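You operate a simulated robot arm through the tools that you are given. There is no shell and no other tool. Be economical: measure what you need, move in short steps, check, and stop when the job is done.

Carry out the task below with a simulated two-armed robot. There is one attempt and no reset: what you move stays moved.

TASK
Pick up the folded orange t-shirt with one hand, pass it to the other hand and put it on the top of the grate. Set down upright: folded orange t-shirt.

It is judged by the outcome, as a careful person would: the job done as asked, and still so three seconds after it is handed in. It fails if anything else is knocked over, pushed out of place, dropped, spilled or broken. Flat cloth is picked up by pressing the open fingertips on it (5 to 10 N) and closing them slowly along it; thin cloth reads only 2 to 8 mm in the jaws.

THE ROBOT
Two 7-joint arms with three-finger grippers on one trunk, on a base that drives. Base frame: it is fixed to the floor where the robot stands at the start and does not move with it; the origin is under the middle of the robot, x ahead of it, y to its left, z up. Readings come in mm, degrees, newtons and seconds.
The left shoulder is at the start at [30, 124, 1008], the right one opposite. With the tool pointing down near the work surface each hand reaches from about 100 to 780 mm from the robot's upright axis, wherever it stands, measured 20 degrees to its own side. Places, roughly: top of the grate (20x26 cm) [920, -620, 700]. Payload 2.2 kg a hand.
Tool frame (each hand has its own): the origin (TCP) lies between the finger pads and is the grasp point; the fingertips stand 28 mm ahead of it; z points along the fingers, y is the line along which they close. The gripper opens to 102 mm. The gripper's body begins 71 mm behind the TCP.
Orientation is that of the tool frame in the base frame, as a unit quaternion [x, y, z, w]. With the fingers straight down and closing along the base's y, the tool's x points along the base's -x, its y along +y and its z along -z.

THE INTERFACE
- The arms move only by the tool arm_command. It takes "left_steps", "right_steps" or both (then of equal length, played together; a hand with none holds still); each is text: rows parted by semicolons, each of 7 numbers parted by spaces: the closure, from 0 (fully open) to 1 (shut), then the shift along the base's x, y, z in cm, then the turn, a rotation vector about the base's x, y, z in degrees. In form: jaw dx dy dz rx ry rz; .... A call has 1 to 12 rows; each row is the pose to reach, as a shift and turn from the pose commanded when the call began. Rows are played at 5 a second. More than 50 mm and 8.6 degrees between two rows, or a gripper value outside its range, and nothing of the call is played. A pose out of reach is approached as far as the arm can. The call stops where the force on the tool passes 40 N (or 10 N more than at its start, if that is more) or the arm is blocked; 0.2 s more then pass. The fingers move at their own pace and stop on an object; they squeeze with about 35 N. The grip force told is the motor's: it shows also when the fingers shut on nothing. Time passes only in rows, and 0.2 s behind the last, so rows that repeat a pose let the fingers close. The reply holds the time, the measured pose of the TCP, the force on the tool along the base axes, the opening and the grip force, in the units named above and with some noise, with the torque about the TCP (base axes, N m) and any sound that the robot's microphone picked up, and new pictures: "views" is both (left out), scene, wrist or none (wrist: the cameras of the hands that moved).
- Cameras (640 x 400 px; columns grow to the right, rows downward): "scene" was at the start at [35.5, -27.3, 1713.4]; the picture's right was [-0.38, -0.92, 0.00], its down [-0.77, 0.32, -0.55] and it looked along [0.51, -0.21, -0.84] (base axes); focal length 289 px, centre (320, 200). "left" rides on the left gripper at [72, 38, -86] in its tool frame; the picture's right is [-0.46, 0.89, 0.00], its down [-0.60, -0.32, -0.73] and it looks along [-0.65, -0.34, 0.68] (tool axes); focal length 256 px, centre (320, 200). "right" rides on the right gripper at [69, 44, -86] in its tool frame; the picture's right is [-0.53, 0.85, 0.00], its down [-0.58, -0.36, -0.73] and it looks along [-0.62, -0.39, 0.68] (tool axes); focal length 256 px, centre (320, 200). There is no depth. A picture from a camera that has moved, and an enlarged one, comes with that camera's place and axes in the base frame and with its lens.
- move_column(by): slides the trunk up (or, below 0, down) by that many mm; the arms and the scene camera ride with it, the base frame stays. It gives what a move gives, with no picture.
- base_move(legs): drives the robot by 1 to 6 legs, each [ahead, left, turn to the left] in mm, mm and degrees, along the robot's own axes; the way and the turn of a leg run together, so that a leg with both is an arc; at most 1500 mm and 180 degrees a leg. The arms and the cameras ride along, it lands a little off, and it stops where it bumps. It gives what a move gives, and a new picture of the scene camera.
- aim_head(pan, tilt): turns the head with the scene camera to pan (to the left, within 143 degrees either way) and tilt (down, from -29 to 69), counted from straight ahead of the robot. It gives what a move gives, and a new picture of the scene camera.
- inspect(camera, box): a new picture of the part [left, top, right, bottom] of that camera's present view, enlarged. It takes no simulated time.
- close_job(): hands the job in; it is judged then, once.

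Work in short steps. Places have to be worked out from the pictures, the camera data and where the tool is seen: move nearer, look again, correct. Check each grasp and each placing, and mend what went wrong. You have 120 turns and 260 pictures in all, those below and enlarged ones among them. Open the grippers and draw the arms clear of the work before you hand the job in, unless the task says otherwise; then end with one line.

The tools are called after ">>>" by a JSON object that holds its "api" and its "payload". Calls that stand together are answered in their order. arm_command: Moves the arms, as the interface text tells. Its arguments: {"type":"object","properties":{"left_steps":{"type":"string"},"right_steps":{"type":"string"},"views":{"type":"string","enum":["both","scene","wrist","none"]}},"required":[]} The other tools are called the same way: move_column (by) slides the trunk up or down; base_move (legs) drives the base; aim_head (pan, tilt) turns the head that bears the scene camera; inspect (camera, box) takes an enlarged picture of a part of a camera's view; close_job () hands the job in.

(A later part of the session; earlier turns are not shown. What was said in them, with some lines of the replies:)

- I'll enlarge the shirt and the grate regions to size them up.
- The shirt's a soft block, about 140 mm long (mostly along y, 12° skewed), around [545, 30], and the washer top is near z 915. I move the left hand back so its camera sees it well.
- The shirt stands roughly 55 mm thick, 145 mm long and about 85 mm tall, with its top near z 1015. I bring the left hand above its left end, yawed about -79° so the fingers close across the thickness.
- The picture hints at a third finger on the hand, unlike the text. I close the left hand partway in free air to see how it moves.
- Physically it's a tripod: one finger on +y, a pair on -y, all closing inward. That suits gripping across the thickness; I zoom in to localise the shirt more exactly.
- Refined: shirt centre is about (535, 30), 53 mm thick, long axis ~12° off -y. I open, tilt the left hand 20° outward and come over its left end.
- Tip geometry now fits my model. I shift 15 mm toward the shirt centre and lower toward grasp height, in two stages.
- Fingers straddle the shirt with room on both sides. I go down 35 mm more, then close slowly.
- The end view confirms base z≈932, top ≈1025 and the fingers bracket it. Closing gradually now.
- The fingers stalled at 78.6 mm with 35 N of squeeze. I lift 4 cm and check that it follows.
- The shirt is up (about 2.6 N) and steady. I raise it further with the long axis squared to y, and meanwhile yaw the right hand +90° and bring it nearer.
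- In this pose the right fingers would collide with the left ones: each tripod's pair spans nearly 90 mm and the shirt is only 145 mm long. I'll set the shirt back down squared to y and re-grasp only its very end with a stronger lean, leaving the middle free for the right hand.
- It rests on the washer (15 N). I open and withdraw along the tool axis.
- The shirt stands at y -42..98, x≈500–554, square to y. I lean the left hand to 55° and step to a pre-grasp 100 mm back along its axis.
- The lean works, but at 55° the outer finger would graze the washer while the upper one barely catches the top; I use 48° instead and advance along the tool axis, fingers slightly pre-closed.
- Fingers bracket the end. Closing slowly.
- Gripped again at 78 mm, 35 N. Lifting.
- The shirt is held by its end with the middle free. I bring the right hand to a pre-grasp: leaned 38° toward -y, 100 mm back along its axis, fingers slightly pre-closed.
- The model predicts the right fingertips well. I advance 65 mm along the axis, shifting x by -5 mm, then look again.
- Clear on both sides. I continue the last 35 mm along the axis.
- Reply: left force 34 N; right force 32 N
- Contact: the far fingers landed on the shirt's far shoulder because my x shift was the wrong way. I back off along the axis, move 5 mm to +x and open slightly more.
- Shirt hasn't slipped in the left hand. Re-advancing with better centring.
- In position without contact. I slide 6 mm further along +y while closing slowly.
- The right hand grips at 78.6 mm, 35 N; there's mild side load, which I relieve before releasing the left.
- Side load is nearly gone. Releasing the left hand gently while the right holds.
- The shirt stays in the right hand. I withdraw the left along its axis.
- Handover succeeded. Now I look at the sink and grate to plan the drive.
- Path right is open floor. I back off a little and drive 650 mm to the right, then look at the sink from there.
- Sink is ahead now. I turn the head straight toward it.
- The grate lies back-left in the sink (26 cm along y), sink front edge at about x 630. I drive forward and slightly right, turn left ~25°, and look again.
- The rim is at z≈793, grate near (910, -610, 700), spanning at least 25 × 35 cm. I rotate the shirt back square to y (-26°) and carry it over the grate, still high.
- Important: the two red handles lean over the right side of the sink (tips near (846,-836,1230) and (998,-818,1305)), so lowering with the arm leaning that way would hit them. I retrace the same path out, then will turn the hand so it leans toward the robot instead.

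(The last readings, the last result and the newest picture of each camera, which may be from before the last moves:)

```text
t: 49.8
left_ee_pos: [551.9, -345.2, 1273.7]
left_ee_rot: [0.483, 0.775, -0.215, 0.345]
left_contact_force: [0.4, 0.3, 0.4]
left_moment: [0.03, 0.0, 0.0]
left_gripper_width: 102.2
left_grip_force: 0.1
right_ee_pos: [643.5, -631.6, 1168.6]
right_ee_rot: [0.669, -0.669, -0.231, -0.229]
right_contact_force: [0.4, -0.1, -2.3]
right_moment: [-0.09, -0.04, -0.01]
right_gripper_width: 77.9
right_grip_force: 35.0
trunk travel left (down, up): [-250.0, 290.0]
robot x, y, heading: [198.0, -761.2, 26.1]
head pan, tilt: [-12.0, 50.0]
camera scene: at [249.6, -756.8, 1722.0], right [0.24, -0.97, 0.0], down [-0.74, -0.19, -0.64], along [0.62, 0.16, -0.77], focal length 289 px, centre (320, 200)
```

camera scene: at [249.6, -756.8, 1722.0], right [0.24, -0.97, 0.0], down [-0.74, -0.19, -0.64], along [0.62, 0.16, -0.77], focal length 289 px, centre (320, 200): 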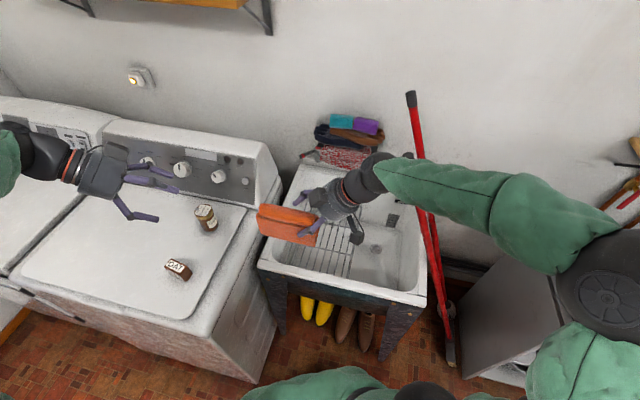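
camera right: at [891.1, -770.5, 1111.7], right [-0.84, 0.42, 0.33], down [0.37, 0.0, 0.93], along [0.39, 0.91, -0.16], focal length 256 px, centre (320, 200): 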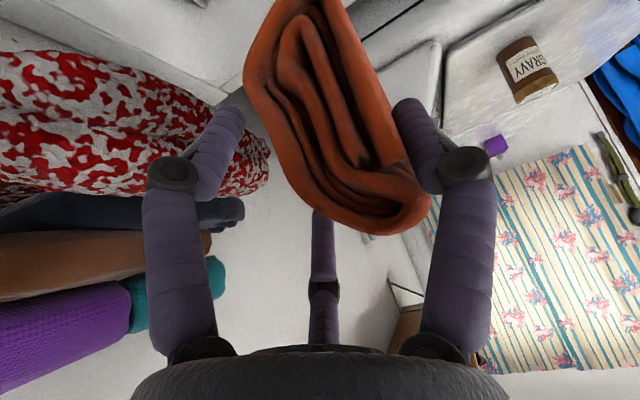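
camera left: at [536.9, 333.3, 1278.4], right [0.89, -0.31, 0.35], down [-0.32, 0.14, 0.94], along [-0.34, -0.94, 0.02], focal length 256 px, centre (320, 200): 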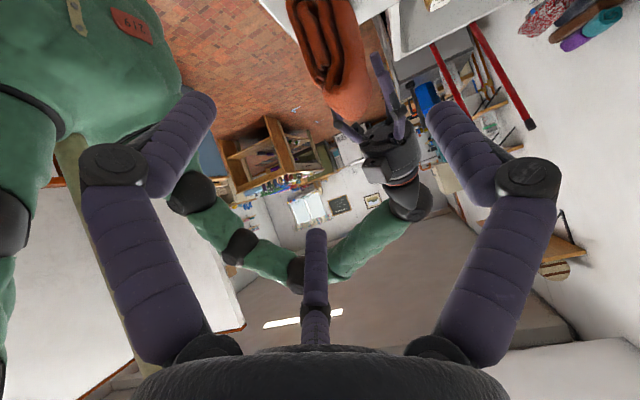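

Handles undisturbed. Now I yaw the right hand -90° in place so it leans toward the robot.

>>> {"api": "arm_command", "payload": {"right_steps": "1 0 0 0 0 0 -8; 1 0 0 0 0 0 -16; 1 0 0 0 0 0 -24; 1 0 0 0 0 0 -32; 1 0 0 0 0 0 -40; 1 0 0 0 0 0 -48; 1 0 0 0 0 0 -56; 1 0 0 0 0 0 -64; 1 0 0 0 0 0 -72; 1 0 0 0 0 0 -80; 1 0 0 0 0 0 -88; 1 0 0 0 0 0 -90", "views": "both"}}

```text
t: 52.4
left_ee_pos: [551.7, -344.7, 1272.8]
left_ee_rot: [0.482, 0.776, -0.214, 0.346]
left_contact_force: [0.5, 0.1, -0.2]
left_moment: [0.01, 0.01, 0.03]
left_gripper_width: 101.9
left_grip_force: 0.0
right_ee_pos: [643.6, -633.2, 1169.0]
right_ee_rot: [0.001, 0.946, 0.0, 0.325]
right_contact_force: [-0.1, -0.4, -1.7]
right_moment: [-0.03, 0.1, 0.03]
right_gripper_width: 77.5
right_grip_force: 34.9
trunk travel left (down, up): [-250.0, 290.0]
robot x, y, heading: [200.3, -761.5, 26.0]
head pan, tilt: [-12.0, 50.0]
camera scene: at [249.0, -757.0, 1722.0], right [0.24, -0.97, 0.0], down [-0.74, -0.19, -0.64], along [0.62, 0.16, -0.77], focal length 289 px, centre (320, 200)
camera right: at [536.0, -589.3, 1193.7], right [0.42, 0.84, 0.33], down [0.0, -0.36, 0.93], along [0.91, -0.39, -0.16], focal length 256 px, centre (320, 200)
```

scene: 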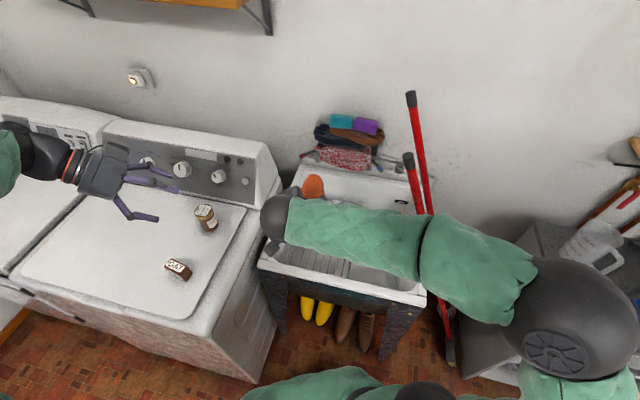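
right: 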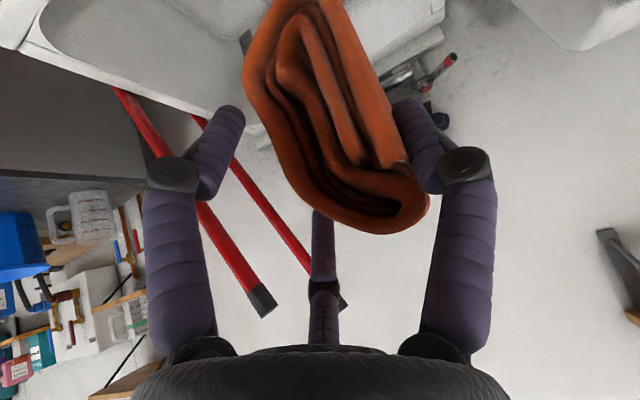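

The mop line is now well away from the forearm. I advance over the grate, coming down to about z 1040 and watching.

>>> {"api": "arm_command", "payload": {"right_steps": "1 3.5 0 0 0 0 0; 1 7 .2 -1 0 0 0; 1 10.5 .4 -3 0 0 0; 1 14 .6 -5 0 0 0; 1 17.5 .8 -7.5 0 0 0; 1 20 .8 -10 0 0 0; 1 22.4 .8 -12.5 0 0 0; 1 22.4 .8 -12.5 0 0 0", "views": "both"}}

```text
t: 54.1
left_ee_pos: [550.9, -344.9, 1274.2]
left_ee_rot: [0.483, 0.775, -0.214, 0.346]
left_contact_force: [-0.4, 0.6, 0.9]
left_moment: [0.05, -0.01, -0.02]
left_gripper_width: 102.1
left_grip_force: 0.2
right_ee_pos: [866.7, -623.1, 1046.9]
right_ee_rot: [0.0, 0.945, 0.0, 0.326]
right_contact_force: [0.2, 0.7, -1.7]
right_moment: [-0.07, 0.11, 0.03]
right_gripper_width: 78.1
right_grip_force: 35.1
trunk travel left (down, up): [-250.0, 290.0]
robot x, y, heading: [201.9, -763.8, 26.2]
head pan, tilt: [-12.0, 50.0]
camera scene: at [248.0, -757.1, 1722.1], right [0.24, -0.97, 0.0], down [-0.74, -0.19, -0.64], along [0.62, 0.16, -0.77], focal length 289 px, centre (320, 200)
camera right: at [759.6, -580.6, 1071.3], right [0.42, 0.85, 0.33], down [0.0, -0.36, 0.93], along [0.91, -0.39, -0.16], focal length 256 px, centre (320, 200)
```

scene: 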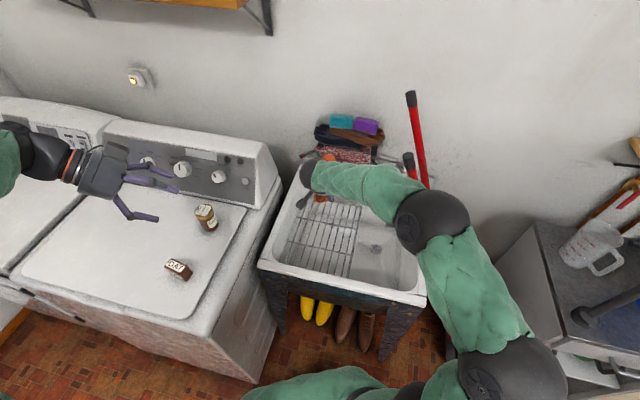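
right: 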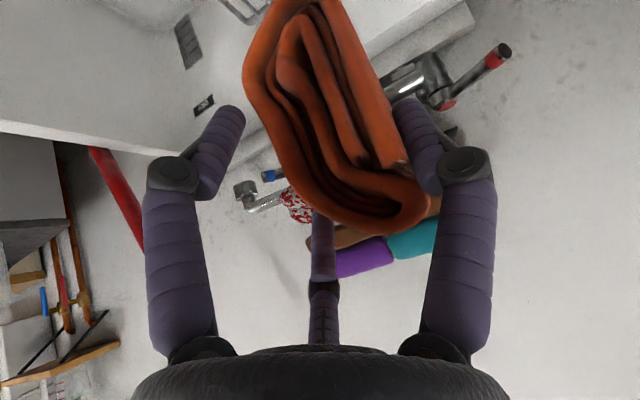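

The elbow is around (610,-885,1275), 200+ mm from the handles. I lower to about 30 mm above the grate.

>>> {"api": "arm_command", "payload": {"right_steps": "1 0 0 -4 0 0 0; 1 0 0 -8 0 0 0; 1 0 0 -12 0 0 0; 1 0 0 -16 0 0 0; 1 0 0 -20 0 0 0; 1 0 0 -23.5 0 0 0; 1 0 0 -25 0 0 0; 1 0 0 -25 0 0 0", "views": "both"}}

>>> {"api": "inspect", "payload": {"camera": "scene", "box": [240, 150, 440, 310]}}

```text
t: 56.0
left_ee_pos: [552.1, -344.8, 1273.0]
left_ee_rot: [0.482, 0.776, -0.214, 0.346]
left_contact_force: [0.8, -0.2, -0.1]
left_moment: [-0.04, -0.02, 0.0]
left_gripper_width: 102.0
left_grip_force: 0.0
right_ee_pos: [868.1, -626.3, 791.9]
right_ee_rot: [0.002, 0.946, -0.001, 0.325]
right_contact_force: [-0.2, 0.7, -1.0]
right_moment: [-0.02, 0.08, -0.03]
right_gripper_width: 78.1
right_grip_force: 35.2
trunk travel left (down, up): [-250.0, 290.0]
robot x, y, heading: [200.2, -766.6, 26.2]
head pan, tilt: [-12.0, 50.0]
camera scene: at [249.2, -756.8, 1722.0], right [0.24, -0.97, 0.0], down [-0.74, -0.19, -0.64], along [0.62, 0.16, -0.77], focal length 289 px, centre (320, 200)
camera right: at [761.5, -582.4, 817.5], right [0.42, 0.84, 0.33], down [0.0, -0.36, 0.93], along [0.91, -0.39, -0.16], focal length 256 px, centre (320, 200)
```

scene: 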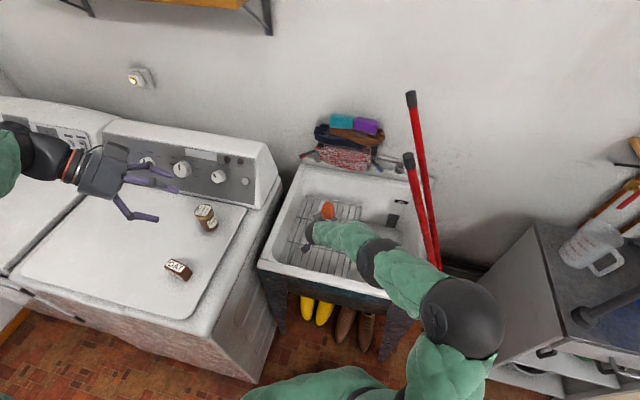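
right: 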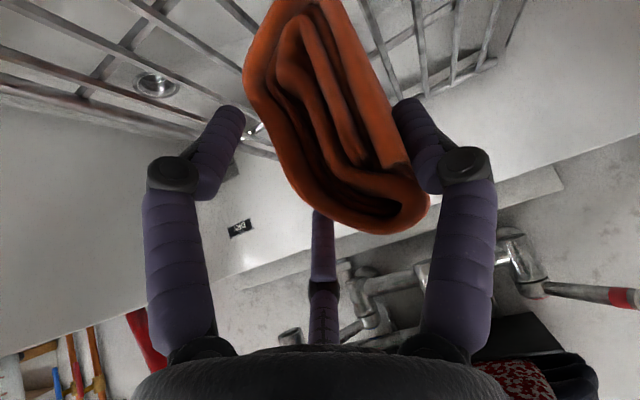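

```text
2.50 times, centred on (340, 230) of scene
camera zoom: at [249.2, -756.8, 1722.0], right [0.24, -0.97, 0.0], down [-0.74, -0.19, -0.64], along [0.62, 0.16, -0.77], focal length 723 px, centre (270, 125)
```

zoom: 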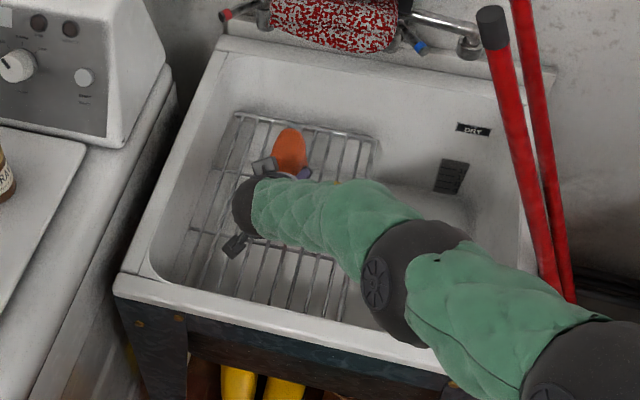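

Clear of the rim and handles. Lowering the last part in small steps, watching force.

>>> {"api": "arm_command", "payload": {"right_steps": "1 0 0 -.7 0 0 0; 1 0 0 -1.4 0 0 0; 1 0 0 -2 0 0 0; 1 0 0 -2.3 0 0 0; 1 0 0 -2.3 0 0 0", "views": "wrist"}}

```text
t: 57.1
left_ee_pos: [547.7, -345.9, 1275.3]
left_ee_rot: [0.483, 0.776, -0.213, 0.346]
left_contact_force: [-0.4, 0.4, 0.4]
left_moment: [0.04, 0.0, 0.0]
left_gripper_width: 102.2
left_grip_force: 0.2
right_ee_pos: [870.5, -623.8, 777.0]
right_ee_rot: [0.001, 0.944, 0.001, 0.33]
right_contact_force: [-8.0, -5.3, 35.2]
right_moment: [0.47, 0.45, 0.03]
right_gripper_width: 78.2
right_grip_force: 35.1
trunk travel left (down, up): [-250.0, 290.0]
robot x, y, heading: [196.6, -764.1, 26.1]
head pan, tilt: [-12.0, 50.0]
camera right: at [761.7, -581.3, 800.7], right [0.42, 0.84, 0.34], down [-0.01, -0.37, 0.93], along [0.91, -0.39, -0.15], focal length 256 px, centre (320, 200)
```

right: 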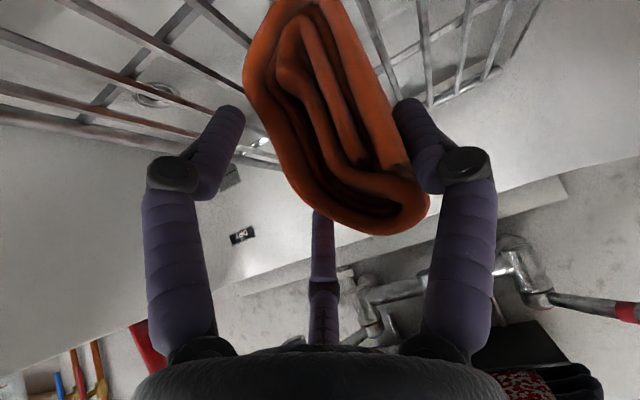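

Contact at z 777 with 35 N; I ease up to lighten the press.

>>> {"api": "arm_command", "payload": {"right_steps": "1 0 0 .4 0 0 0; 1 0 0 .6 0 0 0; 1 0 0 .6 0 0 0", "views": "wrist"}}

>>> {"api": "inspect", "payload": {"camera": "right", "box": [180, 0, 460, 175]}}

```text
t: 58.0
left_ee_pos: [550.2, -344.8, 1273.9]
left_ee_rot: [0.483, 0.775, -0.215, 0.346]
left_contact_force: [0.4, 0.2, -0.2]
left_moment: [0.02, 0.0, -0.03]
left_gripper_width: 102.0
left_grip_force: 0.1
right_ee_pos: [867.5, -625.5, 776.5]
right_ee_rot: [0.0, 0.946, -0.001, 0.325]
right_contact_force: [6.2, 0.2, 13.3]
right_moment: [0.52, -1.28, -0.12]
right_gripper_width: 78.0
right_grip_force: 35.1
trunk travel left (down, up): [-250.0, 290.0]
robot x, y, heading: [201.8, -759.5, 26.1]
head pan, tilt: [-12.0, 50.0]
camera right: at [759.8, -581.5, 801.8], right [0.42, 0.85, 0.33], down [0.0, -0.36, 0.93], along [0.91, -0.39, -0.16], focal length 256 px, centre (320, 200)
```

right: 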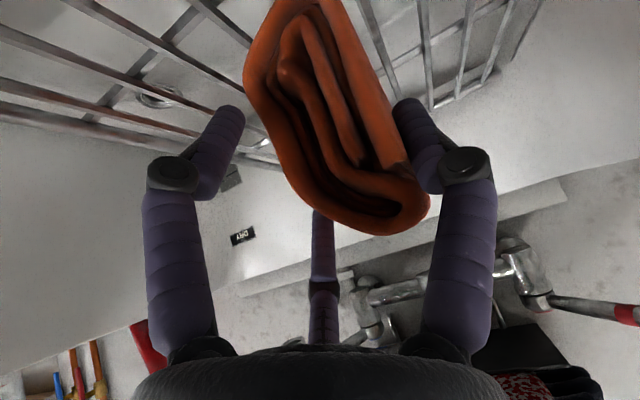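

```text
2.29 times, centred on (320, 88) of right
camera zoom: at [759.8, -581.5, 801.8], right [0.42, 0.85, 0.33], down [0.0, -0.36, 0.93], along [0.91, -0.39, -0.16], focal length 585 px, centre (320, 457)
```

zoom: 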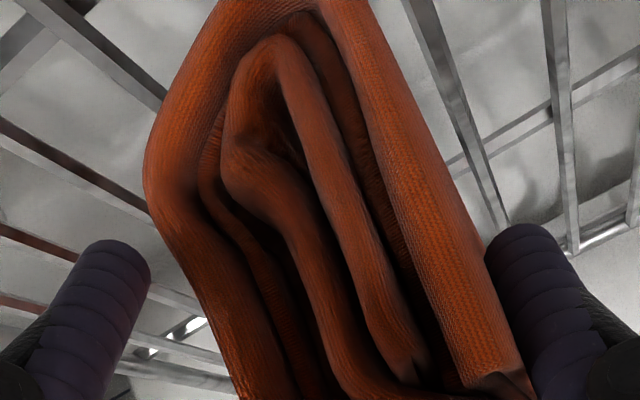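

The shirt rests on the grate (far end first, near level). I settle 2 mm, then open partially.

>>> {"api": "arm_command", "payload": {"right_steps": "1 0 0 -.2 0 0 0; 1 0 0 -.2 0 0 0; 0.22 0 0 -.2 0 0 0; 0.18 0 0 -.2 0 0 0; 0.14 0 0 -.1 0 0 0; 0.1 0 0 0 0 0 0; 0.1 0 0 0 0 0 0", "views": "both"}}

```text
t: 59.5
left_ee_pos: [552.0, -345.3, 1272.6]
left_ee_rot: [0.483, 0.775, -0.215, 0.346]
left_contact_force: [-1.2, -0.1, 0.0]
left_moment: [0.01, 0.02, 0.01]
left_gripper_width: 101.9
left_grip_force: 0.2
right_ee_pos: [868.3, -625.6, 776.0]
right_ee_rot: [0.0, 0.945, 0.0, 0.326]
right_contact_force: [0.2, -0.2, 0.0]
right_moment: [-0.01, -0.01, 0.0]
right_gripper_width: 91.8
right_grip_force: 0.1
trunk travel left (down, up): [-250.0, 290.0]
robot x, y, heading: [201.8, -762.8, 26.1]
head pan, tilt: [-12.0, 50.0]
camera scene: at [249.0, -756.8, 1722.0], right [0.24, -0.97, 0.0], down [-0.74, -0.19, -0.64], along [0.62, 0.16, -0.77], focal length 289 px, centre (320, 200)
camera right: at [759.7, -581.5, 801.4], right [0.42, 0.84, 0.33], down [0.0, -0.36, 0.93], along [0.91, -0.39, -0.16], focal length 256 px, centre (320, 200)
```

scene: 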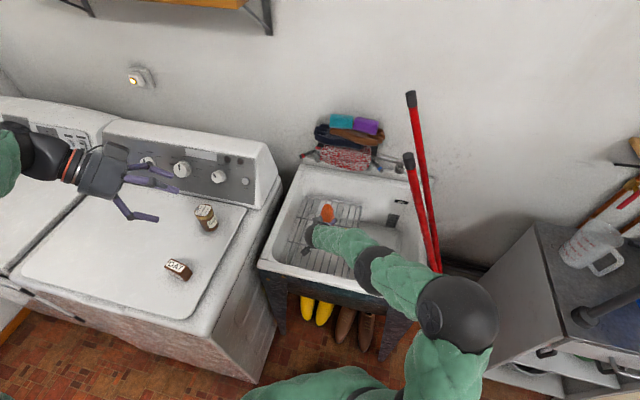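
right: 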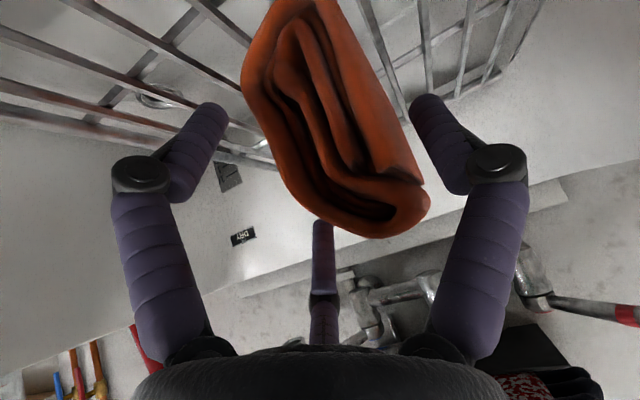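

Released and standing. I withdraw along the tool axis, up and toward the robot.

>>> {"api": "arm_command", "payload": {"right_steps": "0.1 -1.2 0 1.6 0 0 0; 0.1 -2.5 0 3.2 0 0 0; 0.08 -4.3 0 5.5 0 0 0; 0.05 -6.2 0 8.5 0 0 0; 0 -8 0 12 0 0 0; 0 -10 0 16 0 0 0; 0 -12 0 20 0 0 0; 0 -13 0 24 0 0 0; 0 -14 0 28 0 0 0; 0 -16 0 31 0 0 0; 0 -19 0 33 0 0 0; 0 -19 0 33 0 0 0", "views": "both"}}

>>> {"api": "inspect", "payload": {"camera": "scene", "box": [240, 150, 440, 310]}}

```text
t: 62.1
left_ee_pos: [553.1, -343.9, 1273.9]
left_ee_rot: [0.483, 0.776, -0.214, 0.344]
left_contact_force: [0.0, 0.1, -0.7]
left_moment: [-0.01, 0.01, -0.03]
left_gripper_width: 101.7
left_grip_force: 0.0
right_ee_pos: [677.3, -623.5, 1108.6]
right_ee_rot: [0.0, 0.946, 0.0, 0.325]
right_contact_force: [-1.0, -0.3, 0.1]
right_moment: [-0.03, 0.0, 0.0]
right_gripper_width: 102.0
right_grip_force: 0.0
trunk travel left (down, up): [-250.0, 290.0]
robot x, y, heading: [202.7, -764.1, 26.0]
head pan, tilt: [-12.0, 50.0]
camera scene: at [249.7, -756.4, 1722.0], right [0.24, -0.97, 0.0], down [-0.74, -0.19, -0.64], along [0.62, 0.16, -0.77], focal length 289 px, centre (320, 200)
camera right: at [570.0, -580.8, 1132.6], right [0.42, 0.85, 0.33], down [0.0, -0.36, 0.93], along [0.91, -0.39, -0.16], focal length 256 px, centre (320, 200)
```

scene: 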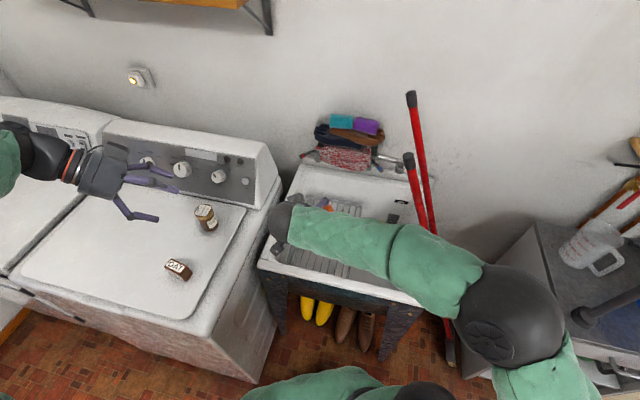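
right: 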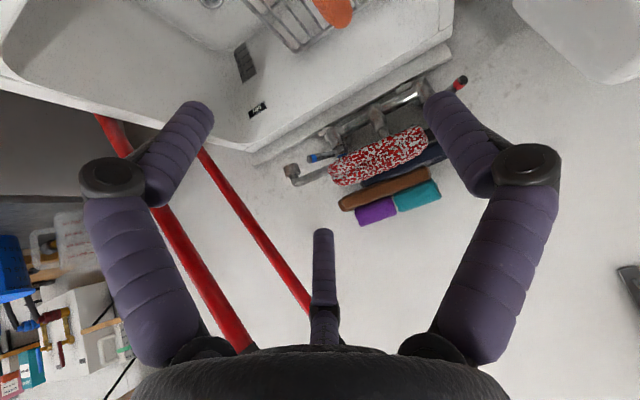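

```text
2.50 times, centred on (340, 230) of scene
camera zoom: at [249.7, -756.4, 1722.0], right [0.24, -0.97, 0.0], down [-0.74, -0.19, -0.64], along [0.62, 0.16, -0.77], focal length 723 px, centre (270, 125)
```

zoom: 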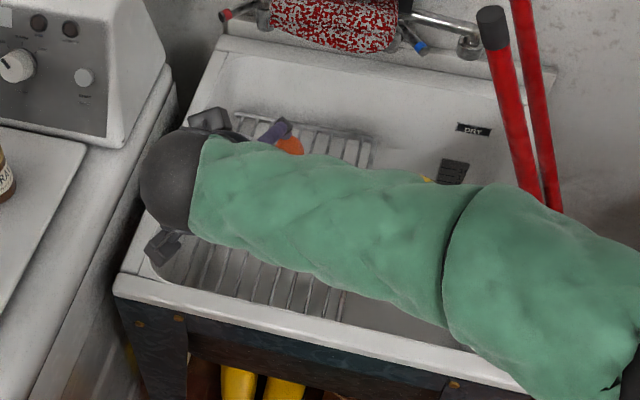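

The arm blocks the view; I drive straight back 250 mm to draw clear, and look at the shirt.

>>> {"api": "base_move", "payload": {"legs": [[-250, 0, 0]]}}

>>> {"api": "inspect", "payload": {"camera": "scene", "box": [230, 60, 430, 210]}}

```text
t: 64.0
left_ee_pos: [320.9, -459.4, 1274.2]
left_ee_rot: [0.484, 0.775, -0.214, 0.346]
left_contact_force: [-0.3, -0.3, -0.6]
left_moment: [0.03, 0.01, 0.01]
left_gripper_width: 101.8
left_grip_force: 0.0
right_ee_pos: [447.3, -739.5, 1108.4]
right_ee_rot: [0.002, 0.946, -0.001, 0.325]
right_contact_force: [-0.2, 0.6, 0.4]
right_moment: [0.03, -0.01, -0.02]
right_gripper_width: 101.9
right_grip_force: 0.2
trunk travel left (down, up): [-250.0, 290.0]
robot x, y, heading: [-28.2, -875.3, 25.8]
head pan, tilt: [-12.0, 50.0]
camera scene: at [17.2, -870.3, 1722.1], right [0.24, -0.97, 0.0], down [-0.74, -0.18, -0.64], along [0.62, 0.16, -0.77], focal length 289 px, centre (320, 200)
```

scene: 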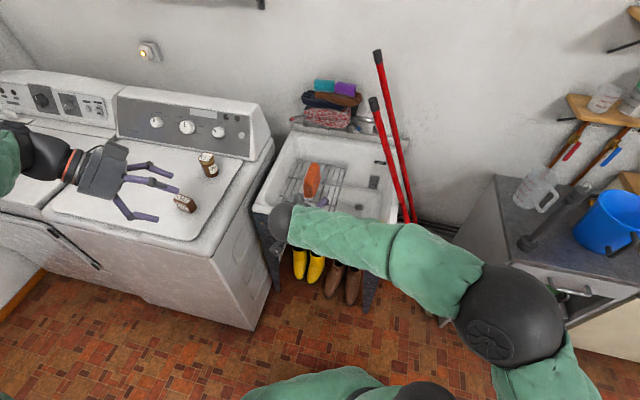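

```text
2.67 times, centred on (330, 135) of scene
camera zoom: at [17.2, -870.3, 1722.1], right [0.24, -0.97, 0.0], down [-0.74, -0.18, -0.64], along [0.62, 0.16, -0.77], focal length 772 px, centre (293, 373)
```

zoom: 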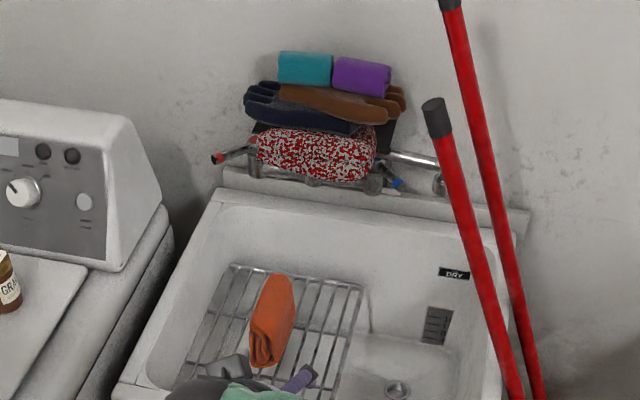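

The shirt stands upright on top of the grate, well inside its edges, nothing else has been disturbed, and both hands are open and clear. Handing in.

>>> {"api": "close_job", "payload": {}}

```text
The job is handed in.
```

The folded orange t-shirt was picked up with the left hand, passed in mid-air to the right, and set upright on top of the grate; nothing else in the final view looked disturbed.
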